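You operate a simulated robot arm through the tools that you are given. There is no shell and no other tool.

The job below is to be done with a simulated robot arm. You get a single attempt, and the scene is never put back.

JOB
Run a test, shut off the leaking sink section, then test again.
Fine: open lever 2 first, so that the basin lamp stays lit, then shut levers 3 and 4; leave the other levers alone.

Only the result counts: the job must be done as asked and must still hold three seconds after the hand-in. Knocking over, shifting, dropping, spilling or breaking anything else fails it.

ROBOT AND FRAMES
A 7-joint arm with a two-finger parallel gripper, fixed in place. Base frame: the origin is on the floor under the middle of its stand, x ahead of it, y to its left, z up. Units: cm, degrees, N and s.
It reaches about 124.7 cm from its shoulder. Its first joint turns from -132.0 to 132.0 degrees. Payload 3.91 kg.
The TCP is the grasp point between the finger pads, 3 cm short of the fingertips. In the tool frame z runs along the fingers and y along their closing line. Largest opening 11 cm; finger width 2, thickness 1; the body of the gripper, 4.8 by 11.2 cm, starts 5.5 cm behind the TCP.
Orientation is told as [roll, pitch, yaw] about the base's x, y, z axes, in that order, counted from this pose: with the fingers straight down and closing along the base's y, the tool's x points along the base's -x, its y along +y and its z along -z.

CONTROLS
- The arm moves only by the tool send_rows. Its argument "deltas" is a list that holds one entry, the list of rows, each a list of 7 numbers: the turn, a rotation vector about the tool's x, y, z in units of 8 degrees (1.0 is 8 degrees), then the shift along the tool's x, y, z in units of 40 mm (1.0 is 40 mm), then the gripper command, from -1 (shut) to 1 (fully open), values between in proportion. In form: [[[ax, ay, az, x, y, z, hand], ...]]. A call has 1 to 20 rows; each row shifts and turns the commanded pose from where the row before left it, along the tool's axes as they then stand. A call with a number of a shift or a turn outside -1 to 1 is refused whole. Rows are played at 5 a second. More than 5 cm and 8.6 degrees between two rows, or a gripper value outside its range, and nothing of the call is played. A pose out of reach is approached as far as the arm can. The call stops where the force on the tool passes 40 N (or 10 N more than at its start, if that is more) or the arm is blocked; 0.2 s more then pass. The fingers move at their own pace (about 10.8 cm/s each) and stop on an object; they squeeze with about 35 N. The grip force told is the motor's: it shows also when the fingers shut on nothing. Time passes only in rows, and 0.2 s behind the last, so rows that do not move let the fingers close. It gives the time, the measured TCP pose, the force on the tool (base axes), the opening and the grip force at its end, in the units of the frame above (readings bear some noise), with the torque about the TCP (base axes, N m) and any sound that the robot's microphone picked up.
- Cameras (640 x 400 px; columns grow to the right, rows downward): "scene" is fixed at [22.05, 50.13, 169.99]; the picture's right is [-0.71, -0.70, 0.00], its down [0.35, -0.35, -0.87] and it looks along [0.61, -0.62, 0.49] (base axes); focal length 214 px, centre (320, 200). "wrist" rides on the gripper at [7.2, 1.7, -10.3] in the tool frame; the picture's right is [-0.23, 0.97, 0.00], its down [-0.76, -0.18, -0.62] and it looks along [-0.61, -0.14, 0.78] (tool axes); focal length 222 px, centre (320, 200). There is no depth. A picture from a camera that has moved, and an enlarged one, comes with that camera's place and axes in the base frame and with its lens.
- grab_frame(camera): a new picture of that camera. No time passes.
- inspect(camera, box): a new picture of the part [left, top, right, bottom] of that camera's present view, enlarged. No time passes.
- job_done(): hands the job in; it is judged then, once.

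Nothing tells you positions but the pictures and the camera data. Unless the task says otherwise, let go and move clear before handing in.

The tools are called after "Call:" by a JSON object that holds its "fn" and its "kwargs". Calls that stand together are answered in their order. send_rows: Moves the arm, as the interface text tells. Its arguments: {"type":"object","properties":{"deltas":{"type":"array","items":{"type":"array","items":{"type":"array","items":{"type":"number"}}}}},"required":["deltas"]} The other tools are called the same way: grab_frame (camera) takes a picture; inspect (camera, box) takes an enlarged picture of a part of a camera's view; job_done () hands the job in.

At the start:

```text
clock: 0.0
ee_pos: [17.39, 41.46, 160.67]
tcp_rot: [-0.1, 0.0, -0.1]
ft_force: [-0.1, 0.0, -0.1]
ft_torque: [0.01, -0.01, 0.0]
opening: 11.01
gripper_force: 0.1
```

scene: 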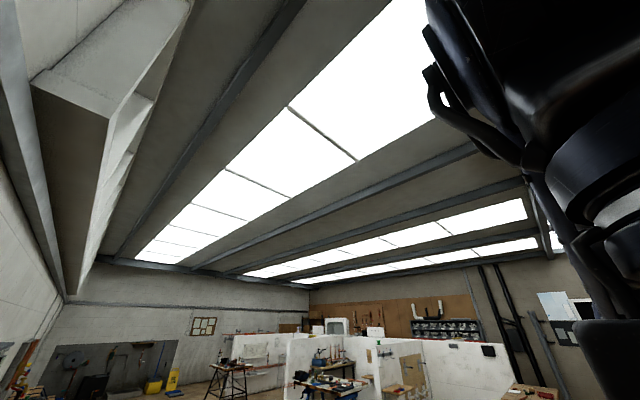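
wrist: 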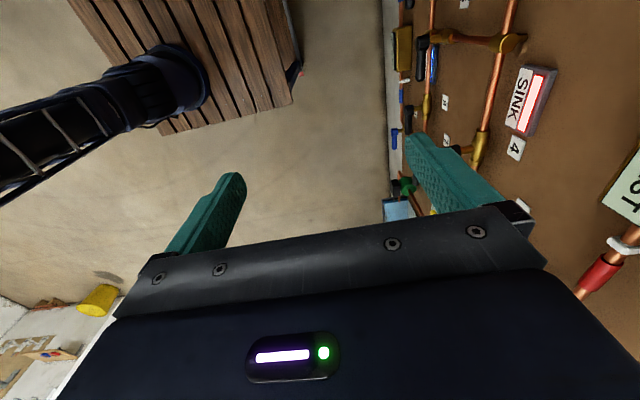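

The gripper points straight down, and a pipe board with labelled levers (SINK, 4, ...TEST) stands on the +y side. I'll look more closely before I move anything.

Call:
{"fn": "inspect", "kwargs": {"camera": "wrist", "box": [380, 0, 640, 200]}}

Call:
{"fn": "grab_frame", "kwargs": {"camera": "scene"}}

```text
2.00 times, centred on (510, 100) of wrist
camera zoom: at [10.2, 42.91, 171.07], right [0.23, 0.97, 0.0], down [0.76, -0.18, 0.62], along [0.61, -0.14, -0.78], focal length 444 px, centre (-60, 400)
```

zoom: 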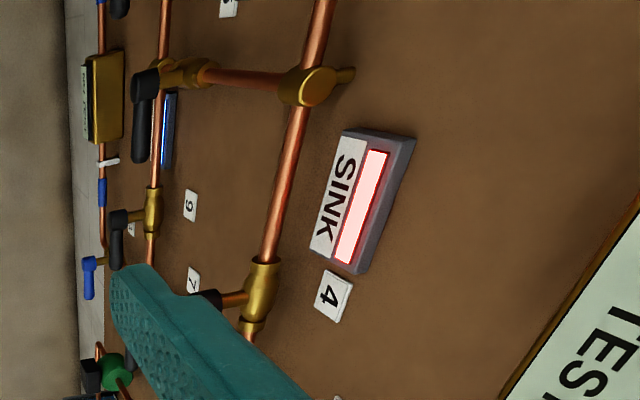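

```text
taken
```

scene: 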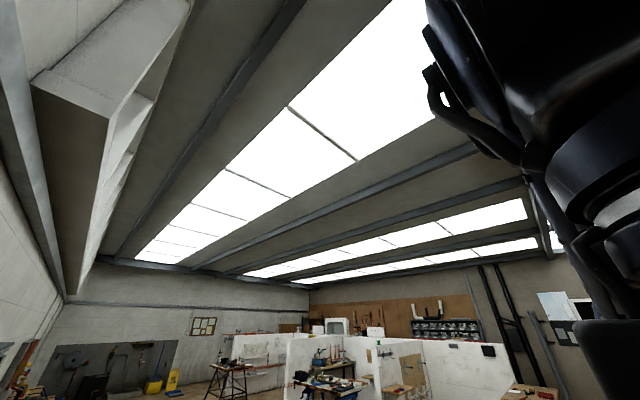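

The fixed camera looks away from the board, so I have to rely on the wrist camera. The board appears to be vertical at about y≈80. I'll tilt the hand toward it in steps and look.

Call:
{"fn": "send_rows", "kwargs": {"deltas": [[[-1, 0, 0, 0, 0, 0, 1], [-1, 0, 0, 0, 0, 0, 1], [-1, 0, 0, 0, 0, 0, 1], [-1, 0, 0, 0, 0, 0, 1], [-1, 0, 0, 0, 0, 0, 1], [-1, 0, 0, 0, 0, 0, 1]]]}}

Call:
{"fn": "grab_frame", "kwargs": {"camera": "wrist"}}

```text
clock: 1.4
ee_pos: [17.52, 41.44, 160.7]
tcp_rot: [48.1, 0.1, 0.0]
ft_force: [0.7, -0.1, 0.1]
ft_torque: [-0.03, 0.0, 0.01]
opening: 11.0
gripper_force: 0.1
```

```text
taken
camera wrist: at [10.21, 34.75, 168.89], right [0.23, 0.65, 0.72], down [0.76, -0.58, 0.28], along [0.61, 0.49, -0.63], focal length 222 px, centre (320, 200)
```

wrist: 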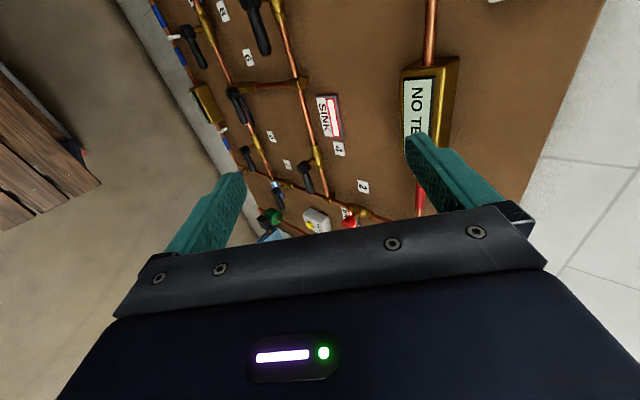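

The board is coming into view, with the SINK lamp, numbered tags and a "NO TE…" display. I'll finish turning the fingers toward +y, then roll so the camera sits above and sees the board upright.

Call:
{"fn": "send_rows", "kwargs": {"deltas": [[[-1, 0, 0, 0, 0, 0, 1], [-1, 0, 0, 0, 0, 0, 1], [-1, 0, 0, 0, 0, 0, 1], [-1, 0, 0, 0, 0, 0, 1], [-1, 0, 0, 0, 0, 0, 1], [-0.25, 0, 0, 0, 0, 0, 1]]]}}

Call:
{"fn": "grab_frame", "kwargs": {"camera": "wrist"}}

```text
clock: 2.8
ee_pos: [17.38, 41.3, 160.64]
tcp_rot: [90.0, 0.1, 0.0]
ft_force: [-0.4, -0.7, 0.4]
ft_torque: [-0.01, 0.0, -0.06]
opening: 10.99
gripper_force: 0.1
```

```text
taken
camera wrist: at [10.16, 30.93, 162.37], right [0.23, 0.0, 0.97], down [0.76, -0.62, -0.18], along [0.61, 0.78, -0.14], focal length 222 px, centre (320, 200)
```

wrist: 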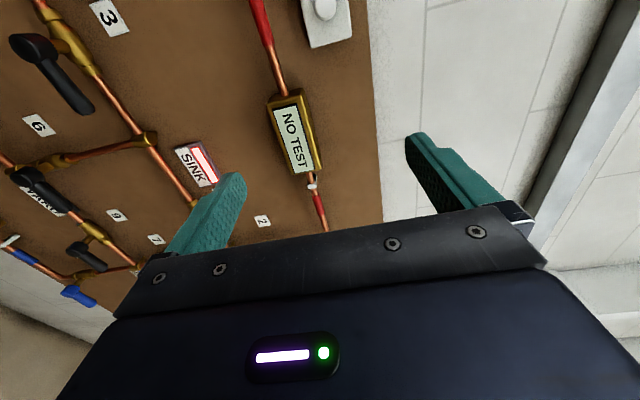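

The board's top edge is below the hand and the display reads "NO TEST". Now I'll roll 90° so the camera is on top.

Call:
{"fn": "send_rows", "kwargs": {"deltas": [[[0, 0, 1, 0, 0, 0, 1], [0, 0, 1, 0, 0, 0, 1], [0, 0, 1, 0, 0, 0, 1], [0, 0, 1, 0, 0, 0, 1], [0, 0, 1, 0, 0, 0, 1], [0, 0, 1, 0, 0, 0, 1], [0, 0, 1, 0, 0, 0, 1], [0, 0, 1, 0, 0, 0, 1], [0, 0, 1, 0, 0, 0, 1], [0, 0, 1, 0, 0, 0, 1], [0, 0, 1, 0, 0, 0, 1], [0, 0, 0.25, 0, 0, 0, 1]]]}}

Call:
{"fn": "grab_frame", "kwargs": {"camera": "wrist"}}

```text
clock: 5.4
ee_pos: [17.41, 41.46, 160.66]
tcp_rot: [-97.7, 89.9, 172.3]
ft_force: [0.8, -0.7, 0.2]
ft_torque: [-0.02, 0.04, -0.01]
opening: 11.01
gripper_force: 0.1
```

```text
taken
camera wrist: at [19.18, 30.89, 167.97], right [0.97, 0.0, -0.23], down [-0.18, -0.62, -0.76], along [-0.14, 0.78, -0.61], focal length 222 px, centre (320, 200)
```

wrist: 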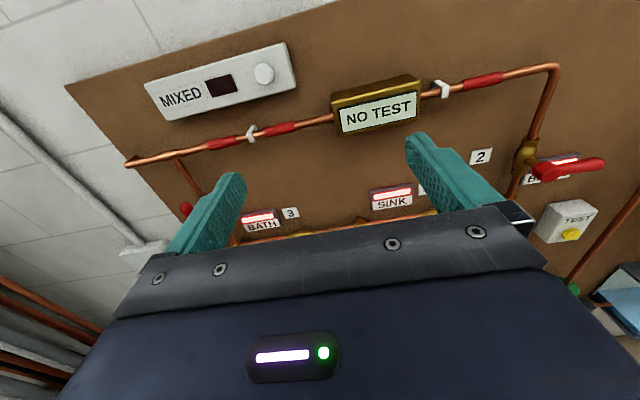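

I can now see MIXED, the NO TEST display, BATH and SINK lamps (red), tags 2 and 3, a red lever near 2, and the TEST button. The display triangulates to about (27, 75, 152). I'll back away to see the whole board.

Call:
{"fn": "send_rows", "kwargs": {"deltas": [[[0, 0, 0, 0, 0.8, -0.8, 1], [0, 0, 0, 0, 0.8, -0.8, 1], [0, 0, 0, 0, 0.8, -0.8, 1], [0, 0, 0, 0, 0.8, -0.8, 1]]]}}

Call:
{"fn": "grab_frame", "kwargs": {"camera": "wrist"}}

```text
clock: 6.4
ee_pos: [30.39, 28.77, 160.92]
tcp_rot: [55.4, 90.0, -34.5]
ft_force: [0.5, 0.4, -0.1]
ft_torque: [-0.02, 0.03, 0.01]
opening: 11.0
gripper_force: 0.0
```

```text
taken
camera wrist: at [32.08, 18.23, 168.15], right [0.97, 0.0, -0.23], down [-0.18, -0.62, -0.76], along [-0.14, 0.78, -0.61], focal length 222 px, centre (320, 200)
```

wrist: 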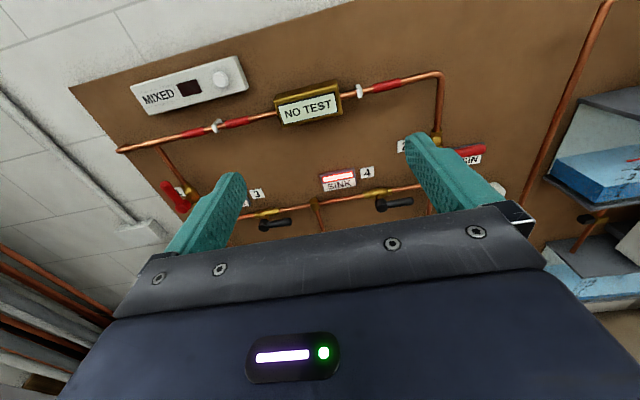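

Levers 3 and 4 have black handles just below their tags, and there is a red handle at each side. I'll pitch the hand down so the lower part of the board shows in the upper half of the picture.

Call:
{"fn": "send_rows", "kwargs": {"deltas": [[[0, -1, 0, 0, 0, 0, 1], [0, -1, 0, 0, 0, 0, 1], [0, -1, 0, 0, 0, 0, 1], [0, -1, 0, 0, 0, 0, 1]]]}}

Call:
{"fn": "grab_frame", "kwargs": {"camera": "wrist"}}

```text
clock: 7.4
ee_pos: [30.33, 28.51, 160.65]
tcp_rot: [-0.1, 57.9, -90.1]
ft_force: [0.3, -0.1, -0.2]
ft_torque: [0.02, 0.0, -0.01]
opening: 11.04
gripper_force: 0.1
```

```text
taken
camera wrist: at [32.02, 23.47, 172.4], right [0.97, -0.12, -0.19], down [-0.18, -0.93, -0.31], along [-0.14, 0.34, -0.93], focal length 222 px, centre (320, 200)
```

wrist: 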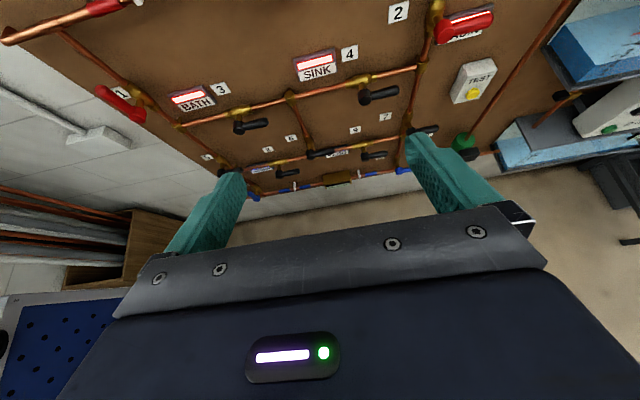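

Call:
{"fn": "inspect", "kwargs": {"camera": "wrist", "box": [80, 0, 360, 190]}}

Call:
{"fn": "inspect", "kwargs": {"camera": "wrist", "box": [260, 0, 540, 190]}}

```text
2.11 times, centred on (220, 95) of wrist
camera zoom: at [32.02, 23.47, 172.4], right [0.97, -0.12, -0.19], down [-0.18, -0.93, -0.31], along [-0.14, 0.34, -0.93], focal length 468 px, centre (530, 421)
```

zoom: 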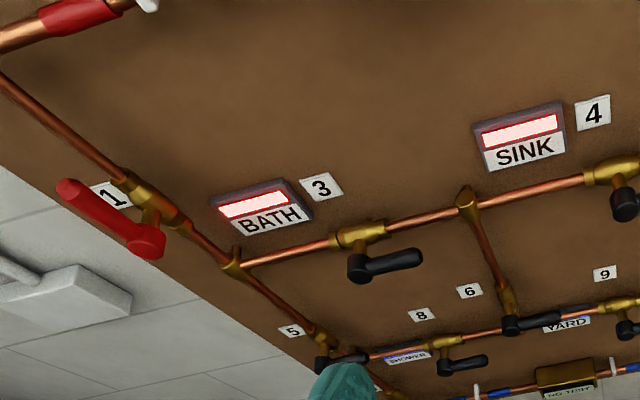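

```text
2.11 times, centred on (400, 95) of wrist
camera zoom: at [32.02, 23.47, 172.4], right [0.97, -0.12, -0.19], down [-0.18, -0.93, -0.31], along [-0.14, 0.34, -0.93], focal length 468 px, centre (152, 421)
```

zoom: 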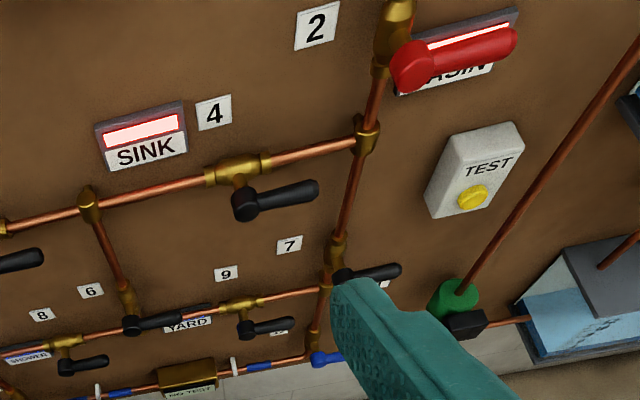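

I read the board as follows. Lever 2 is a red handle horizontal on the vertical pipe, so it is shut. Levers 3 and 4 are horizontal on the horizontal pipe, so they are open. Lever 1 points up and is open.
By triangulation the board face is at y≈76, the TEST button at about (72, 70, 112), lever 2's pivot at (57, 69, 135), lever 4's at (40, 69, 123) and lever 3's at (3, 69, 124). I'll level the hand, close it and move partway toward the TEST button.

Call:
{"fn": "send_rows", "kwargs": {"deltas": [[[0, 1, 0, 0, 0, 0, -1], [0, 1, 0, 0, 0, 0, -1], [0, 1, 0, 0, 0, 0, -1], [0, 1, 0, 0, 0, 0, -1], [0, 0, 0, -0.8, 0.695, 0.2, -1], [0, 0, 0, -0.8, 0.695, 0.2, -1], [0, 0, 0, -0.8, 0.695, 0.2, -1], [0, 0, 0, -0.8, 0.695, 0.2, -1], [0, 0, 0, -0.8, 0.695, 0.2, -1], [0, 0, 0, -0.8, 0.695, 0.2, -1], [0, 0, 0, -0.8, 0.695, 0.2, -1], [0, 0, 0, -0.8, 0.695, 0.2, -1]]]}}

Call:
{"fn": "grab_frame", "kwargs": {"camera": "wrist"}}

```text
clock: 10.0
ee_pos: [52.47, 34.85, 135.24]
tcp_rot: [120.7, 89.9, 30.6]
ft_force: [-1.2, 0.1, 0.7]
ft_torque: [-0.04, 0.0, -0.05]
opening: 0.01
gripper_force: 35.4
```

```text
taken
camera wrist: at [54.15, 24.39, 142.45], right [0.97, 0.0, -0.23], down [-0.18, -0.62, -0.76], along [-0.14, 0.78, -0.61], focal length 222 px, centre (320, 200)
```

wrist: 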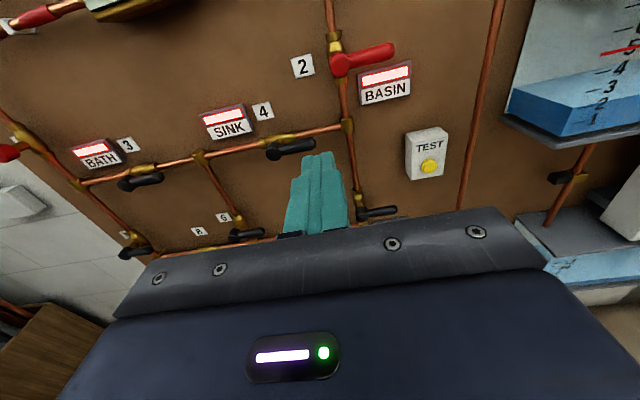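

Call:
{"fn": "inspect", "kwargs": {"camera": "wrist", "box": [280, 30, 480, 190]}}

Call:
{"fn": "inspect", "kwargs": {"camera": "wrist", "box": [60, 80, 320, 260]}}

```text
2.50 times, centred on (380, 110) of wrist
camera zoom: at [54.15, 24.39, 142.45], right [0.97, 0.0, -0.23], down [-0.18, -0.62, -0.76], along [-0.14, 0.78, -0.61], focal length 555 px, centre (170, 425)
```

zoom: 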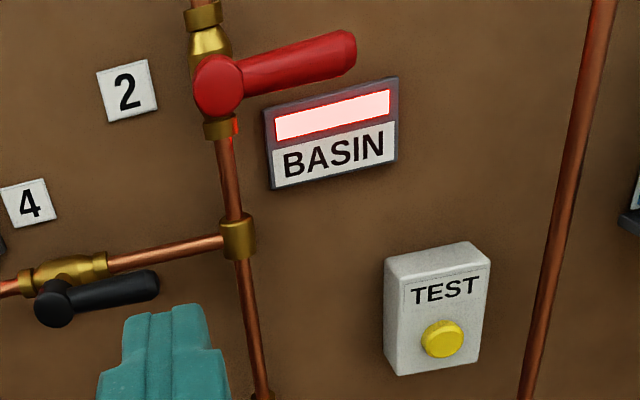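

```text
2.22 times, centred on (190, 170) of wrist
camera zoom: at [54.15, 24.39, 142.45], right [0.97, 0.0, -0.23], down [-0.18, -0.62, -0.76], along [-0.14, 0.78, -0.61], focal length 494 px, centre (609, 267)
```

zoom: 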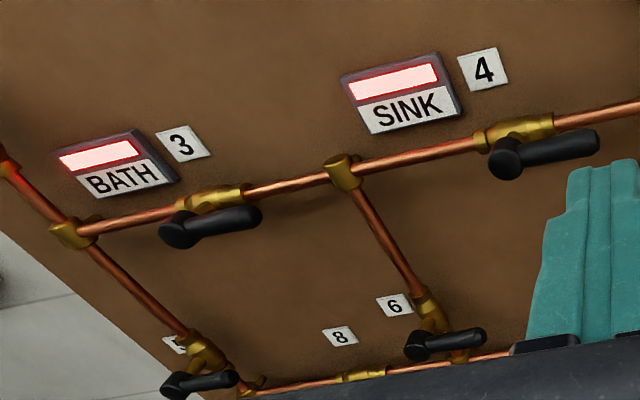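

The button is at about (73.5, 71, 110) on the front of the TEST box. I'll move the closed fingers to a pre-press position about 8 cm in front of it and check alignment.

Call:
{"fn": "send_rows", "kwargs": {"deltas": [[[0, 0, 0, -0.7, 0.583, 0.65, -1], [0, 0, 0, -0.7, 0.583, 0.65, -1], [0, 0, 0, -0.7, 0.583, 0.65, -1], [0, 0, 0, -0.7, 0.583, 0.65, -1], [0, 0, 0, -0.7, 0.583, 0.65, -1], [0, 0, 0, -0.7, 0.583, 0.65, -1], [0, 0, 0, -0.7, 0.583, 0.65, -1], [0, 0, 0, -0.7, 0.583, 0.65, -1], [0, 0, 0, -0.7, 0.583, 0.65, -1]]]}}

Call:
{"fn": "grab_frame", "kwargs": {"camera": "wrist"}}

```text
clock: 12.0
ee_pos: [73.35, 58.55, 110.12]
tcp_rot: [126.5, 89.9, 36.4]
ft_force: [-0.3, 0.2, 1.4]
ft_torque: [-0.07, -0.01, -0.01]
opening: 0.01
gripper_force: 34.0
```

```text
taken
camera wrist: at [75.09, 47.98, 117.34], right [0.97, 0.0, -0.23], down [-0.18, -0.62, -0.76], along [-0.14, 0.78, -0.61], focal length 222 px, centre (320, 200)
```

wrist: 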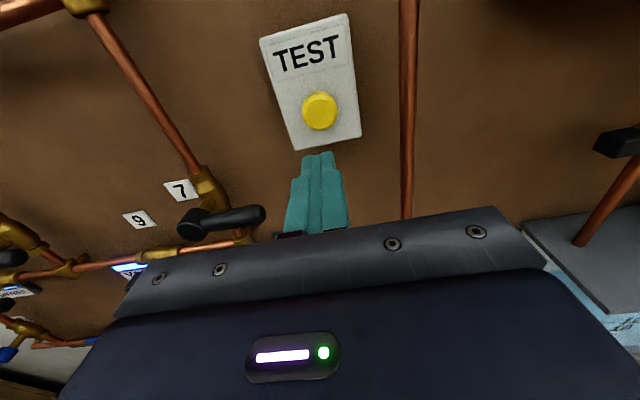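

The button sits on the tool axis column, aligned within half a centimetre. I'll advance about 8 cm, then creep in.

Call:
{"fn": "send_rows", "kwargs": {"deltas": [[[0, 0, 0, 0.03, 0, 0.5, -1], [0, 0, 0, 0, 0, 0.5, -1], [0, 0, 0, 0, 0, 0.5, -1], [0, 0, 0, 0, 0, 0.5, -1]]]}}

Call:
{"fn": "grab_frame", "kwargs": {"camera": "wrist"}}

```text
clock: 13.0
ee_pos: [73.35, 66.49, 110.03]
tcp_rot: [159.6, 90.0, 69.6]
ft_force: [0.4, 1.0, -0.2]
ft_torque: [0.01, -0.03, 0.02]
opening: 0.0
gripper_force: 35.8
```

```text
taken
camera wrist: at [75.08, 56.0, 117.36], right [0.97, 0.0, -0.23], down [-0.18, -0.62, -0.76], along [-0.14, 0.78, -0.61], focal length 222 px, centre (320, 200)
```

wrist: 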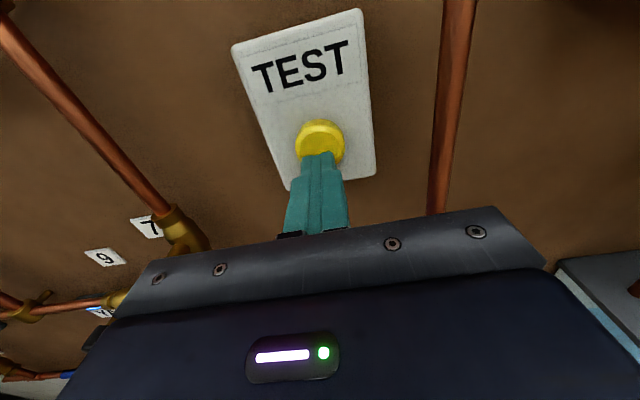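

Call:
{"fn": "send_rows", "kwargs": {"deltas": [[[0, 0, 0, 0, 0, 0.15, -1], [0, 0, 0, 0, 0, 0.15, -1], [0, 0, 0, 0, 0, 0.1, -1], [0, 0, 0, 0, 0, 0.1, -1], [0, 0, 0, 0, 0, 0.1, -1], [0, 0, 0, 0, 0, 0.1, -1]]]}}

Call:
{"fn": "grab_frame", "kwargs": {"camera": "wrist"}}

```text
clock: 14.1
ee_pos: [73.39, 68.19, 110.01]
tcp_rot: [98.0, 89.9, 7.9]
ft_force: [-15.4, -32.9, 5.5]
ft_torque: [0.21, 0.05, 0.45]
opening: 0.0
gripper_force: 34.9
heard: click
stopped in row 5: the force on the tool passed its limit at 47 N (the readings are from after the stop); the commanded pose is now the measured one
```

```text
taken
camera wrist: at [75.1, 57.69, 117.31], right [0.97, 0.0, -0.23], down [-0.18, -0.62, -0.76], along [-0.14, 0.78, -0.61], focal length 222 px, centre (320, 200)
```

wrist: 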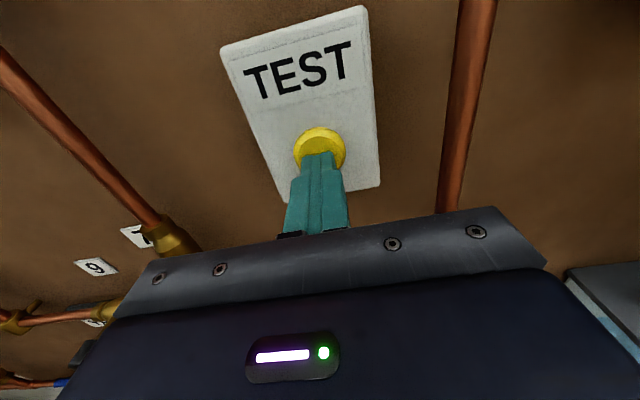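

I heard a click, so the button registered. I'll back off and rise to read the display and see lever 2.

Call:
{"fn": "send_rows", "kwargs": {"deltas": [[[0, 0, 0, 0, 0, -0.5, -1], [0, 0, 0, 0, 0, -1, -1], [0, 0, 0, 0, 0, -1, -1], [0, 0, 0, 0, 0, -1, -1], [0, 0, 0, 0.95, -0.625, -0.3, -1], [0, 0, 0, 0.95, -0.625, -0.3, -1], [0, 0, 0, 0.95, -0.625, -0.3, -1], [0, 0, 0, 0.95, -0.625, -0.3, -1], [0, 0, 0, 0.95, -0.625, -0.3, -1], [0, 0, 0, 0.95, -0.625, -0.3, -1], [0, 0, 0, 0.95, -0.625, -0.3, -1], [0, 0, 0, 0.95, -0.625, -0.3, -1], [0, 0, 0, 0.95, -0.625, -0.3, -1], [0, 0, 0, 0.95, -0.625, -0.3, -1]]]}}

Call:
{"fn": "grab_frame", "kwargs": {"camera": "wrist"}}

```text
clock: 17.1
ee_pos: [48.81, 42.5, 147.9]
tcp_rot: [-67.6, 89.9, -157.6]
ft_force: [1.5, -0.2, -1.1]
ft_torque: [0.02, -0.02, 0.06]
opening: 0.0
gripper_force: 35.0
```

```text
taken
camera wrist: at [50.5, 32.06, 155.2], right [0.97, 0.0, -0.23], down [-0.18, -0.62, -0.76], along [-0.14, 0.78, -0.61], focal length 222 px, centre (320, 200)
```

wrist: 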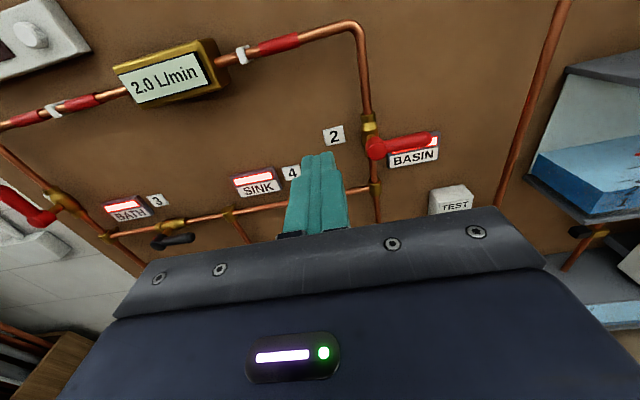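

The display now reads 2.0 L/min, so the first test ran and showed the leak. Next is lever 2, with its pivot at about (56, 68, 136.5) and its handle pointing +x for about 9 cm. I'll zoom in to refine that.

Call:
{"fn": "inspect", "kwargs": {"camera": "wrist", "box": [340, 90, 480, 190]}}

Call:
{"fn": "inspect", "kwargs": {"camera": "wrist", "box": [80, 30, 260, 260]}}

```text
4.00 times, centred on (410, 140) of wrist
camera zoom: at [50.5, 32.06, 155.2], right [0.97, 0.0, -0.23], down [-0.18, -0.62, -0.76], along [-0.14, 0.78, -0.61], focal length 888 px, centre (-40, 440)
```

zoom: 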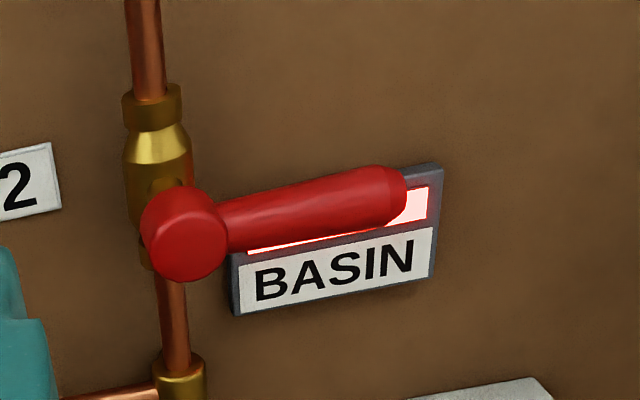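

```text
1.74 times, centred on (170, 145) of wrist
camera zoom: at [50.5, 32.06, 155.2], right [0.97, 0.0, -0.23], down [-0.18, -0.62, -0.76], along [-0.14, 0.78, -0.61], focal length 386 px, centre (581, 296)
```

zoom: 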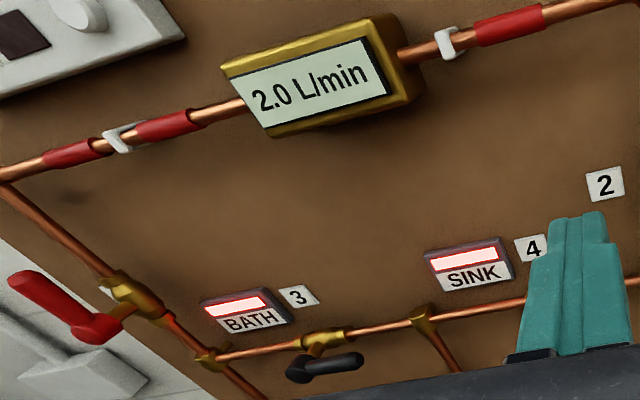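

Two views agree well: hub front at (55.8, 66.2, 136.6) and handle tip centre at (64.3, 67.4, 136.5). I'll place the closed fingers just below the handle near its tip, then push up along an arc.

Call:
{"fn": "send_rows", "kwargs": {"deltas": [[[0, 0, 0, -0.73, 0.675, 0.625, -1], [0, 0, 0, -0.73, 0.675, 0.625, -1], [0, 0, 0, -0.73, 0.675, 0.625, -1], [0, 0, 0, -0.73, 0.675, 0.625, -1], [0, 0, 0, -0.73, 0.675, 0.625, -1]]]}}

Call:
{"fn": "grab_frame", "kwargs": {"camera": "wrist"}}

```text
clock: 18.3
ee_pos: [61.91, 54.83, 133.59]
tcp_rot: [50.9, 90.0, -39.1]
ft_force: [-0.2, 0.4, 1.7]
ft_torque: [-0.05, 0.02, -0.08]
opening: 0.0
gripper_force: 35.3
```

```text
taken
camera wrist: at [63.54, 44.48, 140.77], right [0.97, 0.0, -0.23], down [-0.18, -0.62, -0.76], along [-0.14, 0.78, -0.61], focal length 222 px, centre (320, 200)
```

wrist: 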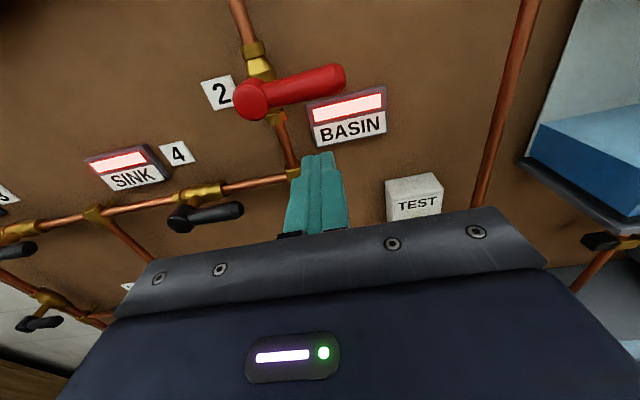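

Call:
{"fn": "send_rows", "kwargs": {"deltas": [[[0, 0, 0, -0.05, 0.03, 0.75, -1], [0, 0, 0, -0.05, 0.03, 0.75, -1], [0, 0, 0, 0, 0, 0.75, -1], [0, 0, 0, 0, 0, 0.75, -1]]]}}

Call:
{"fn": "grab_frame", "kwargs": {"camera": "wrist"}}

```text
clock: 19.3
ee_pos: [62.33, 66.7, 133.17]
tcp_rot: [15.3, 90.0, -74.8]
ft_force: [0.4, 0.0, -0.2]
ft_torque: [-0.04, 0.0, -0.05]
opening: 0.0
gripper_force: 35.1
```

```text
taken
camera wrist: at [64.06, 56.35, 140.34], right [0.97, 0.0, -0.23], down [-0.18, -0.62, -0.76], along [-0.14, 0.78, -0.61], focal length 222 px, centre (320, 200)
```

wrist: 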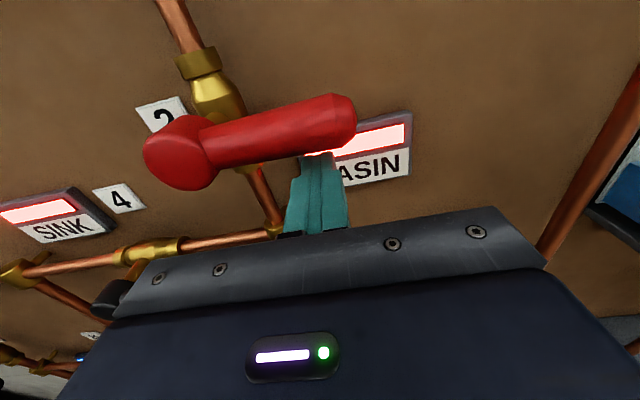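

The fingertips are under the handle near its tip and nothing is touching. I'll push upward gently to check the turning direction.

Call:
{"fn": "send_rows", "kwargs": {"deltas": [[[0, 0, 0, 0.28, 0, 0, -1], [0, 0, 0, 0.2, 0.03, 0, -1], [0, 0, 0, 0.2, 0.03, 0, -1], [0, 0, 0, 0.2, 0, 0, -1]]]}}

Call:
{"fn": "grab_frame", "kwargs": {"camera": "wrist"}}

```text
clock: 20.3
ee_pos: [62.5, 66.86, 136.39]
tcp_rot: [-31.3, 89.9, -121.2]
ft_force: [1.0, -2.8, -3.7]
ft_torque: [0.04, -0.07, 0.02]
opening: 0.01
gripper_force: 34.4
```

```text
taken
camera wrist: at [64.13, 56.41, 143.78], right [0.97, 0.0, -0.23], down [-0.18, -0.62, -0.76], along [-0.14, 0.78, -0.61], focal length 222 px, centre (320, 200)
```

wrist: 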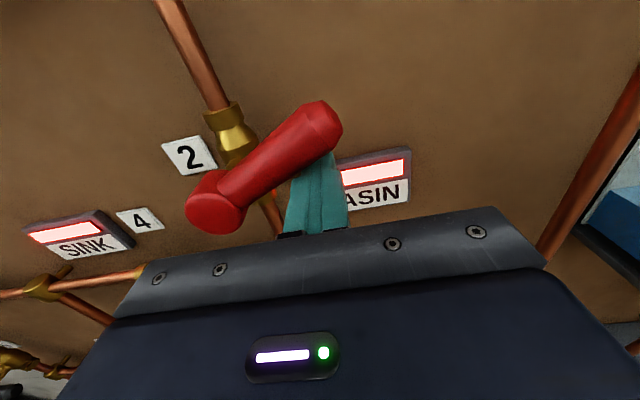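

The lever turns upward freely at about 4 N. I'll continue along the arc.

Call:
{"fn": "send_rows", "kwargs": {"deltas": [[[0, 0, 0, 0.19, 0, 0, -1], [0, 0, 0, 0.19, 0, 0, -1], [0, 0, 0, 0.21, -0.07, 0, -1], [0, 0, 0, 0.21, -0.07, 0, -1], [0, 0, 0, 0.19, -0.125, 0, -1], [0, 0, 0, 0.19, -0.125, 0, -1], [0, 0, 0, 0.15, -0.17, 0, -1], [0, 0, 0, 0.15, -0.17, 0, -1], [0, 0, 0, 0.09, -0.15, 0, -1]]]}}

Call:
{"fn": "grab_frame", "kwargs": {"camera": "wrist"}}

```text
clock: 22.3
ee_pos: [58.83, 66.91, 142.8]
tcp_rot: [-27.6, 89.9, -117.6]
ft_force: [2.0, -1.4, 0.1]
ft_torque: [0.03, 0.02, 0.02]
opening: 0.01
gripper_force: 34.6
```

```text
taken
camera wrist: at [60.59, 56.34, 150.07], right [0.97, 0.0, -0.23], down [-0.18, -0.62, -0.76], along [-0.14, 0.78, -0.61], focal length 222 px, centre (320, 200)
```

wrist: 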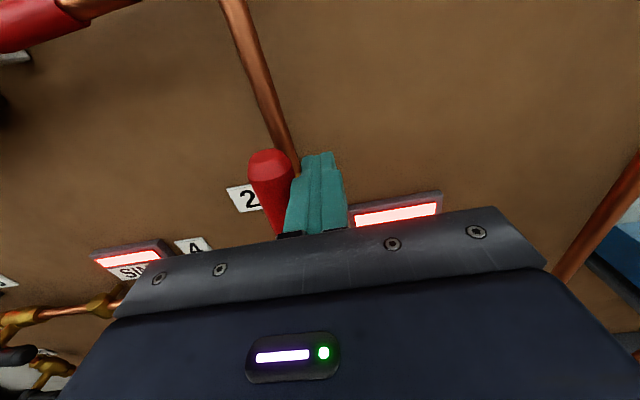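

Call:
{"fn": "send_rows", "kwargs": {"deltas": [[[0, 0, 0, 0.02, -0.05, 0, -1], [0, 0, 0, 0.02, -0.05, 0, -1], [0, 0, 0, 0, -0.05, 0, -1], [0, 0, 0, 0, -0.05, 0, -1]]]}}

Call:
{"fn": "grab_frame", "kwargs": {"camera": "wrist"}}

```text
clock: 23.3
ee_pos: [58.44, 66.7, 142.86]
tcp_rot: [-17.0, 89.9, -107.3]
ft_force: [21.0, -0.5, 5.8]
ft_torque: [0.0, 0.02, -0.05]
opening: 0.01
gripper_force: 34.9
```

```text
taken
camera wrist: at [60.07, 56.19, 150.17], right [0.97, 0.0, -0.23], down [-0.18, -0.62, -0.76], along [-0.14, 0.78, -0.61], focal length 222 px, centre (320, 200)
```

wrist: 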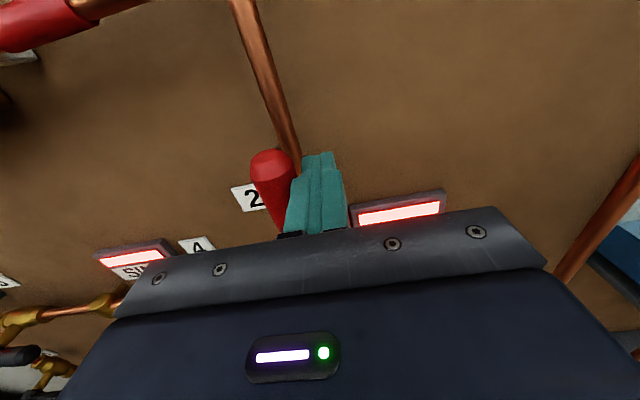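

Lever 2 has hit its end stop pointing up, with a 21 N reaction, so it is open. I'll ease off sideways, retract and check the board before lever 4.

Call:
{"fn": "send_rows", "kwargs": {"deltas": [[[0, 0, 0, 0, 0.25, 0, -1], [0, 0, 0, 0, 0.25, -0.2, -1], [0, 0, 0, 0, 0, -1, -1], [0, 0, 0, 0, 0, -1, -1], [0, 0, 0, 0, 0, -1, -1], [0, 0, 0, 0, -0.5, -1, -1], [0, 0, 0, 0, -0.5, -1, -1]]]}}

Call:
{"fn": "grab_frame", "kwargs": {"camera": "wrist"}}

```text
clock: 24.9
ee_pos: [56.3, 46.0, 142.89]
tcp_rot: [-44.6, 89.9, -134.7]
ft_force: [1.3, 0.1, -0.7]
ft_torque: [0.06, 0.01, 0.07]
opening: 0.02
gripper_force: 34.8
```

```text
taken
camera wrist: at [57.97, 35.54, 150.17], right [0.97, 0.0, -0.23], down [-0.18, -0.62, -0.76], along [-0.14, 0.78, -0.61], focal length 222 px, centre (320, 200)
```

wrist: 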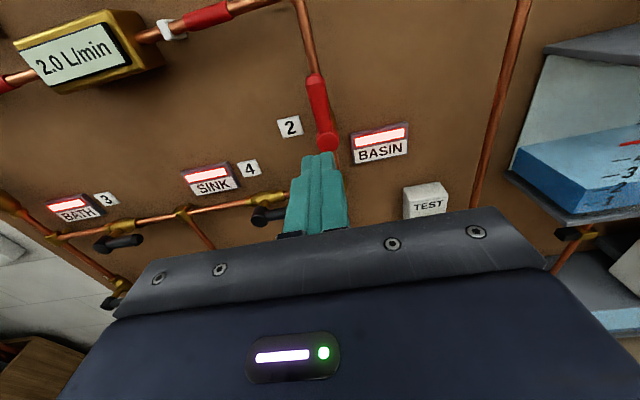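

Lever 2 now stands vertical (open) and BASIN is lit. Next is lever 3, with its pivot at about (4.8, 66, 125) and its handle toward +x. I'll move to just in front of and above its handle.

Call:
{"fn": "send_rows", "kwargs": {"deltas": [[[0, 0, 0, -0.3, -0.93, 0.12, -1], [0, 0, 0, -0.3, -0.93, 0.12, -1], [0, 0, 0, -0.3, -0.93, 0.12, -1], [0, 0, 0, -0.3, -0.93, 0.12, -1], [0, 0, 0, -0.3, -0.93, 0.12, -1], [0, 0, 0, -0.3, -0.93, 0.12, -1], [0, 0, 0, -0.3, -0.93, 0.12, -1], [0, 0, 0, -0.3, -0.93, 0.12, -1], [0, 0, 0, -0.3, -0.93, 0.12, -1], [0, 0, 0, -0.3, -0.93, 0.12, -1], [0, 0, 0, -0.3, -0.93, 0.12, -1], [0, 0, 0, -0.2, -0.93, 0.12, -1]]]}}

Call:
{"fn": "grab_frame", "kwargs": {"camera": "wrist"}}

```text
clock: 27.5
ee_pos: [11.45, 51.87, 128.83]
tcp_rot: [-39.5, 89.9, -129.6]
ft_force: [1.6, 0.6, 0.2]
ft_torque: [-0.01, -0.02, 0.07]
opening: 0.0
gripper_force: 35.2
```

```text
taken
camera wrist: at [13.08, 41.34, 136.18], right [0.97, 0.0, -0.23], down [-0.18, -0.62, -0.76], along [-0.14, 0.78, -0.61], focal length 222 px, centre (320, 200)
```

wrist: 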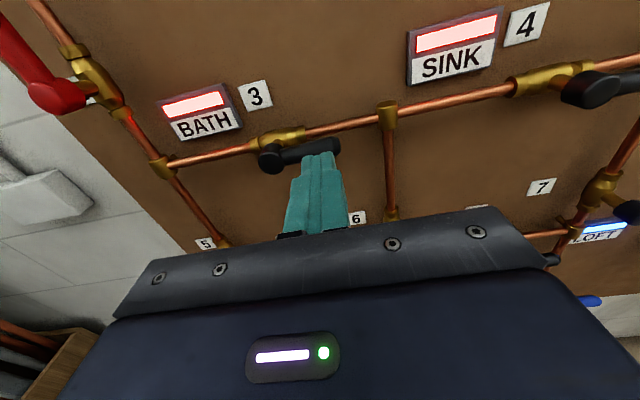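

Call:
{"fn": "inspect", "kwargs": {"camera": "wrist", "box": [230, 110, 370, 200]}}

Call:
{"fn": "inspect", "kwargs": {"camera": "wrist", "box": [500, 40, 640, 130]}}

```text
4.44 times, centred on (300, 155) of wrist
camera zoom: at [13.08, 41.34, 136.18], right [0.97, 0.0, -0.23], down [-0.18, -0.62, -0.76], along [-0.14, 0.78, -0.61], focal length 987 px, centre (409, 400)
```

zoom: 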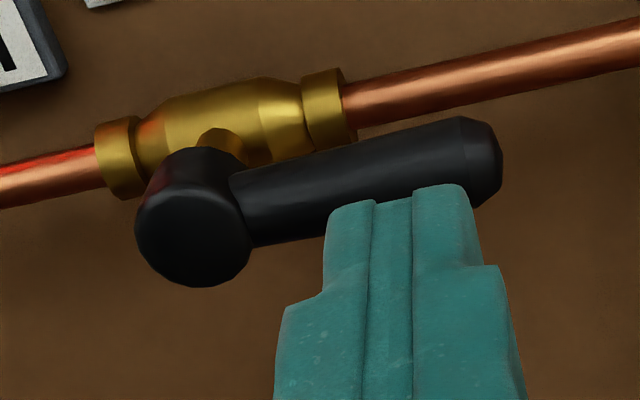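

```text
4.44 times, centred on (570, 85) of wrist
camera zoom: at [13.08, 41.34, 136.18], right [0.97, 0.0, -0.23], down [-0.18, -0.62, -0.76], along [-0.14, 0.78, -0.61], focal length 987 px, centre (-791, 711)
```

zoom: 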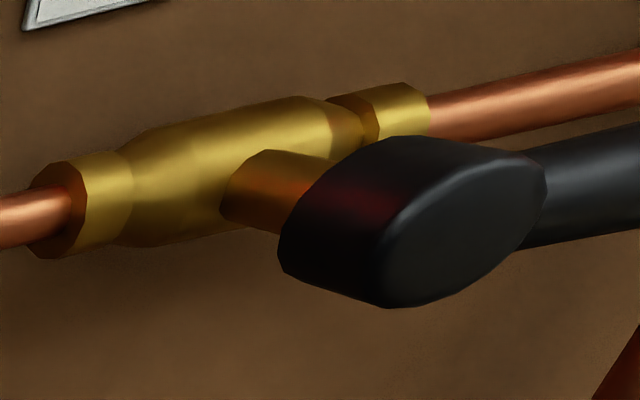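

Lever 3 refined: pivot (4.0, 66.2, 124.2), handle axis z≈124, tip x≈12.5. I'll insert the closed fingers just above the handle, near its tip.

Call:
{"fn": "send_rows", "kwargs": {"deltas": [[[0, 0, 0, -0.09, -0.06, 0.7, -1], [0, 0, 0, -0.09, -0.06, 0.7, -1], [0, 0, 0, -0.09, -0.06, 0.75, -1], [0, 0, 0, -0.07, -0.06, 0.75, -1], [0, 0, 0, 0, 0, 0.76, -1]]]}}

Call:
{"fn": "grab_frame", "kwargs": {"camera": "wrist"}}

```text
clock: 28.7
ee_pos: [10.38, 66.43, 127.52]
tcp_rot: [-26.8, 89.9, -116.8]
ft_force: [0.1, -0.6, -0.9]
ft_torque: [0.01, -0.02, 0.0]
opening: 0.0
gripper_force: 35.4
```

```text
taken
camera wrist: at [12.13, 55.99, 134.8], right [0.97, 0.0, -0.23], down [-0.18, -0.62, -0.76], along [-0.14, 0.78, -0.61], focal length 222 px, centre (320, 200)
```

wrist: 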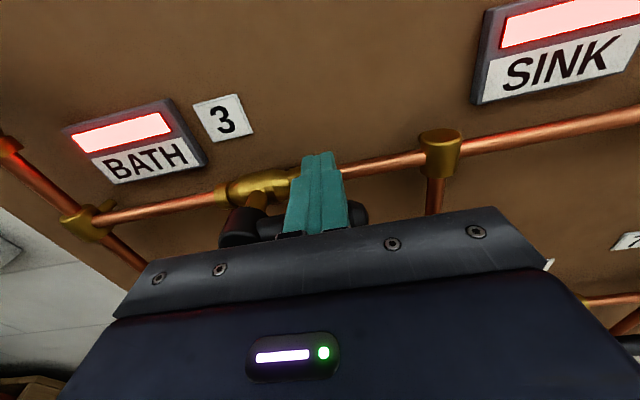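

The fingers are above the handle. I'll press down gently to test the direction.

Call:
{"fn": "send_rows", "kwargs": {"deltas": [[[0, 0, 0, -0.2, 0, 0, -1], [0, 0, 0, -0.15, 0, 0, -1], [0, 0, 0, -0.15, 0.02, 0, -1], [0, 0, 0, -0.15, 0.02, 0, -1], [0, 0, 0, -0.15, 0, 0, -1]]]}}

Call:
{"fn": "grab_frame", "kwargs": {"camera": "wrist"}}

```text
clock: 29.9
ee_pos: [10.69, 66.46, 124.24]
tcp_rot: [-1.0, 89.9, -91.1]
ft_force: [0.1, -0.5, 0.7]
ft_torque: [0.0, -0.01, 0.03]
opening: 0.0
gripper_force: 35.0
```

```text
taken
camera wrist: at [12.34, 55.91, 131.63], right [0.97, 0.0, -0.23], down [-0.18, -0.62, -0.76], along [-0.14, 0.78, -0.61], focal length 222 px, centre (320, 200)
```

wrist: 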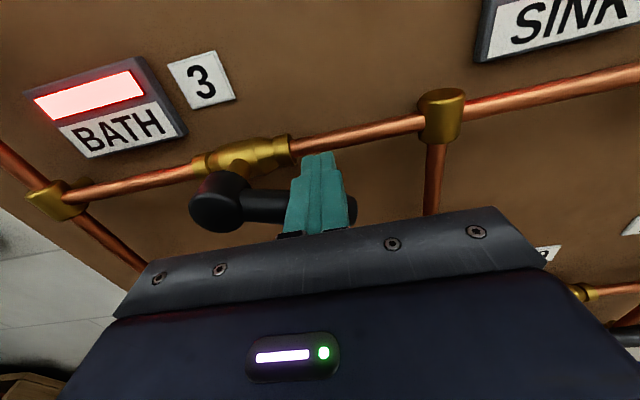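

The handle is turning down with little resistance. I'll carry on along the arc.

Call:
{"fn": "send_rows", "kwargs": {"deltas": [[[0, 0, 0, -0.175, 0, 0, -1], [0, 0, 0, -0.175, 0, 0, -1], [0, 0, 0, -0.21, -0.07, 0, -1], [0, 0, 0, -0.21, -0.07, 0, -1], [0, 0, 0, -0.186, -0.125, 0, -1], [0, 0, 0, -0.186, -0.125, 0, -1], [0, 0, 0, -0.146, -0.169, 0, -1], [0, 0, 0, -0.146, -0.169, 0, -1], [0, 0, 0, -0.08, -0.12, 0, -1]]]}}

Call:
{"fn": "grab_frame", "kwargs": {"camera": "wrist"}}

```text
clock: 31.0
ee_pos: [15.94, 64.44, 127.5]
tcp_rot: [-113.0, 77.6, 156.5]
ft_force: [0.2, -0.9, 0.0]
ft_torque: [-0.01, -0.01, 0.04]
opening: 0.03
gripper_force: 35.4
stopped in row 5: the arm was blocked; the commanded pose is now the measured one
```

```text
taken
camera wrist: at [18.8, 53.44, 133.32], right [0.91, 0.02, -0.41], down [-0.33, -0.56, -0.76], along [-0.25, 0.83, -0.5], focal length 222 px, centre (320, 200)
```

wrist: 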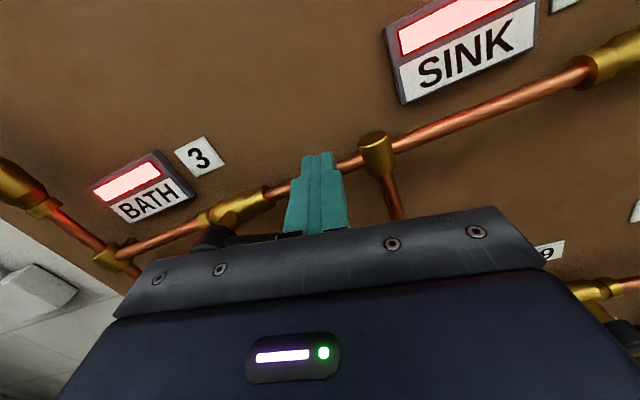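

The arm was blocked in row 5 and the hand drifted up and right, tilted, with no force on the tool. That looks like an arm posture or joint limit rather than contact. I'll retract straight back and see how lever 3 stands.

Call:
{"fn": "send_rows", "kwargs": {"deltas": [[[0, 0, 0, 0, 0, -0.6, -1], [0, 0, 0, 0, 0, -0.6, -1], [0, 0, 0, 0, 0, -0.6, -1], [0, 0, 0, 0, 0, -0.6, -1], [0, 0, 0, 0, 0, -0.6, -1]]]}}

Call:
{"fn": "grab_frame", "kwargs": {"camera": "wrist"}}

Call:
{"fn": "grab_frame", "kwargs": {"camera": "scene"}}

```text
clock: 32.2
ee_pos: [13.23, 53.26, 125.84]
tcp_rot: [-113.1, 79.3, 156.8]
ft_force: [0.2, 0.0, 0.1]
ft_torque: [0.01, 0.03, 0.0]
opening: 0.0
gripper_force: 34.8
```

```text
taken
camera wrist: at [16.1, 42.16, 132.05], right [0.92, 0.02, -0.39], down [-0.31, -0.57, -0.76], along [-0.24, 0.82, -0.52], focal length 222 px, centre (320, 200)
```

wrist: 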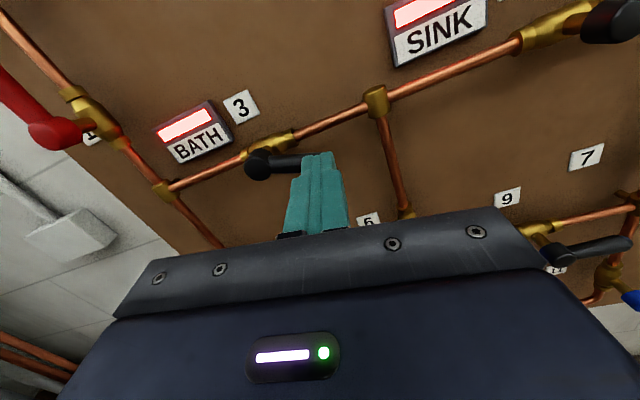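

```text
taken
```

scene: 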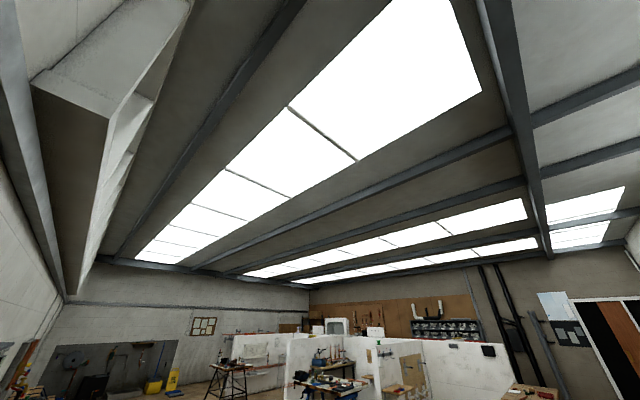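

Lever 3 is only partly turned (about 20°). The straight-ahead hand posture probably folds the arm too far here, so I'll undo the roll and pitch the hand about 40° down, which puts the wrist higher and farther out.

Call:
{"fn": "send_rows", "kwargs": {"deltas": [[[0, 0, -0.6, 0, 0, 0, -1], [0, 0, -0.6, 0, 0, 0, -1], [0, -1, 0, 0, 0, 0, -1], [0, -1, 0, 0, 0, 0, -1], [0, -1, 0, 0, 0, 0, -1], [0, -1, 0, 0, 0, 0, -1], [0, -1, 0, 0, 0, 0, -1], [0, -0.5, 0, 0, 0, 0, -1]]]}}

Call:
{"fn": "grab_frame", "kwargs": {"camera": "wrist"}}

```text
clock: 34.0
ee_pos: [12.81, 53.06, 126.07]
tcp_rot: [-2.0, 55.7, -91.2]
ft_force: [0.1, 0.4, -0.2]
ft_torque: [0.0, 0.0, 0.02]
opening: 0.04
gripper_force: 34.7
out of reach, approached as far as the arm can: row 7
```

```text
taken
camera wrist: at [14.81, 48.42, 137.88], right [0.97, -0.12, -0.21], down [-0.18, -0.95, -0.27], along [-0.16, 0.3, -0.94], focal length 222 px, centre (320, 200)
```

wrist: 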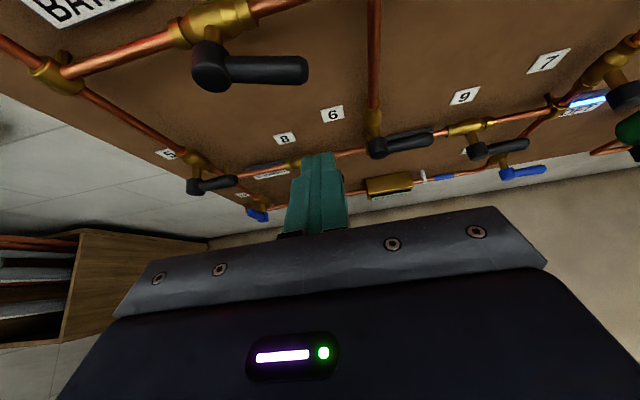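

The hand is now about 34° down, and the last bit of pitch was out of reach. Lever 3's handle hangs about 24° below horizontal. I'll test this posture in free space in front of the board before touching anything.

Call:
{"fn": "send_rows", "kwargs": {"deltas": [[[0, 0, 0, 0.7, -0.25, 0.5, -1], [0, 0, 0, 0.7, -0.25, 0.5, -1]]]}}

Call:
{"fn": "send_rows", "kwargs": {"deltas": [[[0, 0, 0, -0.4, 0, 0.28, -1], [0, 0, 0, -0.4, 0, 0.28, -1], [0, 0, 0, -0.4, 0, 0.28, -1], [0, 0, 0, -0.4, 0, 0.28, -1], [0, 0, 0, -0.4, 0, 0.28, -1]]]}}

```text
clock: 34.6
ee_pos: [11.23, 59.53, 128.14]
tcp_rot: [-1.8, 53.7, -91.3]
ft_force: [9.7, 0.1, 0.7]
ft_torque: [-0.02, 0.4, 0.56]
opening: 0.01
gripper_force: 34.7
```

```text
clock: 35.8
ee_pos: [10.96, 59.26, 118.48]
tcp_rot: [-1.6, 53.7, -91.1]
ft_force: [1.2, 0.1, 0.3]
ft_torque: [-0.01, 0.01, 0.05]
opening: 0.0
gripper_force: 34.3
```

Call:
{"fn": "grab_frame", "kwargs": {"camera": "wrist"}}

```text
taken
camera wrist: at [12.82, 54.98, 130.39], right [0.97, -0.13, -0.2], down [-0.18, -0.95, -0.24], along [-0.16, 0.27, -0.95], focal length 222 px, centre (320, 200)
```

wrist: 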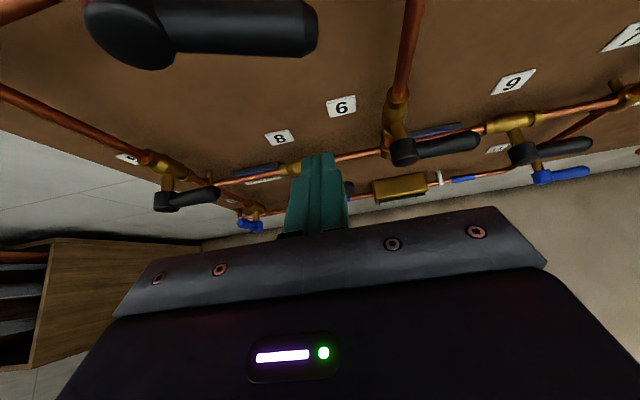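

The lower position is reachable with this pitch. I'll also test the sideways end of the stroke in free space, then return above the handle.

Call:
{"fn": "send_rows", "kwargs": {"deltas": [[[0, 0, 0, 0, -0.5, 0, -1], [0, 0, 0, 0, -0.5, 0, -1], [0, 0, 0, 0, -0.5, 0, -1]]]}}

Call:
{"fn": "send_rows", "kwargs": {"deltas": [[[0, 0, 0, 0.4, 0.5, -0.28, -1], [0, 0, 0, 0.4, 0.5, -0.28, -1], [0, 0, 0, 0.4, 0.4, -0.28, -1], [0, 0, 0, 0.4, 0, -0.28, -1]]]}}

```text
clock: 36.6
ee_pos: [4.88, 59.14, 118.41]
tcp_rot: [-1.6, 53.7, -91.2]
ft_force: [0.8, 0.0, -0.2]
ft_torque: [0.0, 0.03, 0.04]
opening: 0.0
gripper_force: 35.0
```

```text
clock: 37.6
ee_pos: [10.78, 59.56, 126.03]
tcp_rot: [-1.5, 53.7, -91.1]
ft_force: [1.0, -0.1, 0.3]
ft_torque: [0.01, 0.02, 0.02]
opening: 0.0
gripper_force: 34.8
```

The whole stroke is reachable in this posture. I'll go in above the drooping handle and start pressing down.

Call:
{"fn": "send_rows", "kwargs": {"deltas": [[[0, 0, 0, 0.55, 0, 0.745, -1], [0, 0, 0, 0.55, 0, 0.745, -1], [0, 0, 0, -0.185, 0, 0.136, -1], [0, 0, 0, -0.185, 0, 0.136, -1], [0, 0, 0, -0.185, 0, 0.136, -1]]]}}

Call:
{"fn": "grab_frame", "kwargs": {"camera": "wrist"}}

```text
clock: 38.8
ee_pos: [10.48, 66.94, 123.48]
tcp_rot: [-1.6, 53.8, -91.0]
ft_force: [-0.7, 1.9, 2.6]
ft_torque: [0.07, 0.05, -0.02]
opening: 0.02
gripper_force: 34.8
```

```text
taken
camera wrist: at [12.35, 62.65, 135.45], right [0.97, -0.13, -0.2], down [-0.18, -0.95, -0.24], along [-0.16, 0.27, -0.95], focal length 222 px, centre (320, 200)
```

wrist: 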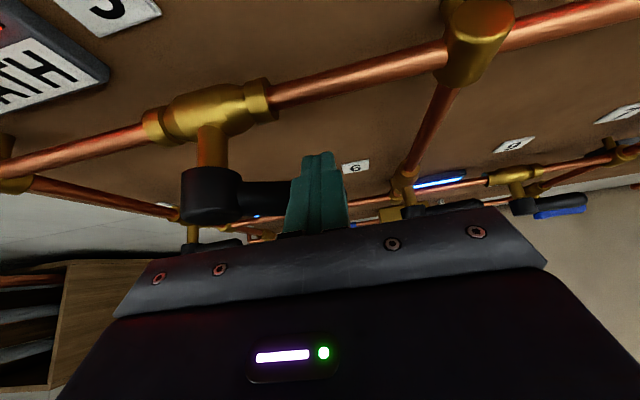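

Contact is made at about 3 N and the handle is following. I'll continue the arc downward and inward.

Call:
{"fn": "send_rows", "kwargs": {"deltas": [[[0, 0, 0, -0.175, -0.05, 0.129, -1], [0, 0, 0, -0.175, -0.06, 0.129, -1], [0, 0, 0, -0.151, -0.11, 0.111, -1], [0, 0, 0, -0.151, -0.12, 0.111, -1], [0, 0, 0, -0.121, -0.16, 0.089, -1]]]}}

Call:
{"fn": "grab_frame", "kwargs": {"camera": "wrist"}}

```text
clock: 40.0
ee_pos: [8.33, 66.93, 119.77]
tcp_rot: [-1.5, 53.7, -91.0]
ft_force: [1.2, 0.5, -0.6]
ft_torque: [0.03, 0.02, -0.02]
opening: 0.0
gripper_force: 35.4
```

```text
taken
camera wrist: at [10.19, 62.7, 131.7], right [0.97, -0.13, -0.2], down [-0.18, -0.95, -0.24], along [-0.16, 0.27, -0.95], focal length 222 px, centre (320, 200)
```

wrist: 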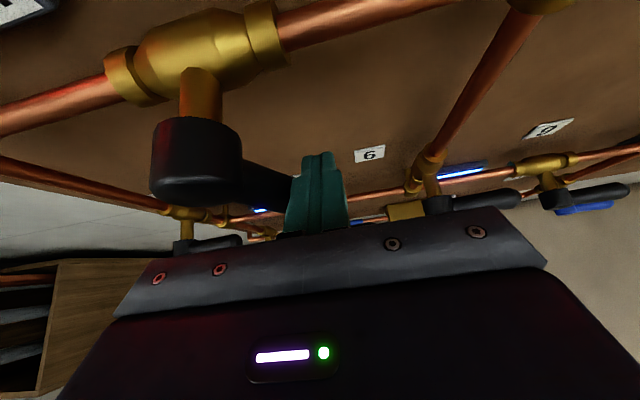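

Call:
{"fn": "send_rows", "kwargs": {"deltas": [[[0, 0, 0, -0.121, -0.12, 0.089, -1], [0, 0, 0, -0.1, -0.15, 0.075, -1], [0, 0, 0, -0.08, -0.12, 0.05, -1], [0, 0, 0, 0, -0.06, 0, -1]]]}}

Call:
{"fn": "grab_frame", "kwargs": {"camera": "wrist"}}

```text
clock: 41.0
ee_pos: [6.47, 66.73, 118.21]
tcp_rot: [-1.4, 53.7, -91.1]
ft_force: [5.0, 0.5, -3.2]
ft_torque: [-0.03, 0.0, -0.03]
opening: 0.0
gripper_force: 35.2
```

```text
taken
camera wrist: at [8.45, 62.65, 130.21], right [0.97, -0.13, -0.2], down [-0.18, -0.95, -0.24], along [-0.16, 0.27, -0.95], focal length 222 px, centre (320, 200)
```

wrist: 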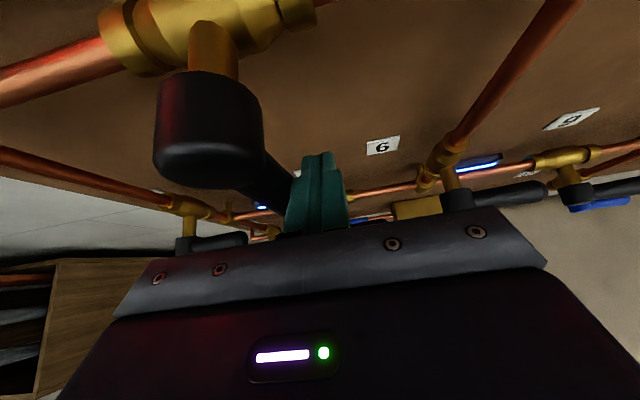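

Call:
{"fn": "send_rows", "kwargs": {"deltas": [[[0, 0, 0, 0, -0.06, 0, -1], [0, 0, 0, 0, -0.06, 0, -1], [0, 0, 0, 0, -0.06, 0, -1]]]}}

Call:
{"fn": "grab_frame", "kwargs": {"camera": "wrist"}}

```text
clock: 41.8
ee_pos: [6.64, 66.8, 118.31]
tcp_rot: [-1.4, 53.7, -91.6]
ft_force: [9.3, 0.9, -0.7]
ft_torque: [-0.02, 0.06, -0.07]
opening: 0.01
gripper_force: 34.8
stopped in row 3: the force on the tool passed its limit at 43 N (the readings are from after the stop); the commanded pose is now the measured one
```

```text
taken
camera wrist: at [8.38, 62.58, 130.26], right [0.97, -0.14, -0.2], down [-0.19, -0.95, -0.24], along [-0.15, 0.27, -0.95], focal length 222 px, centre (320, 200)
```

wrist: 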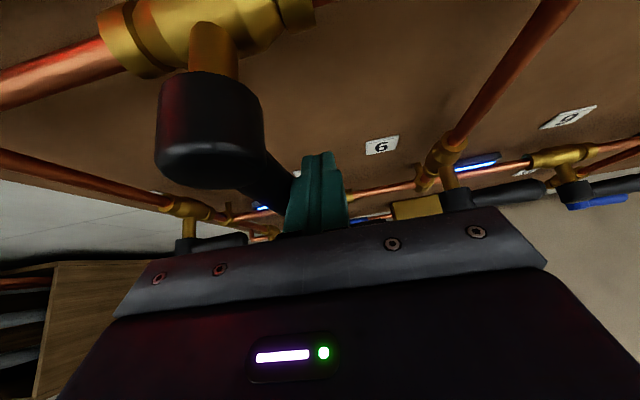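

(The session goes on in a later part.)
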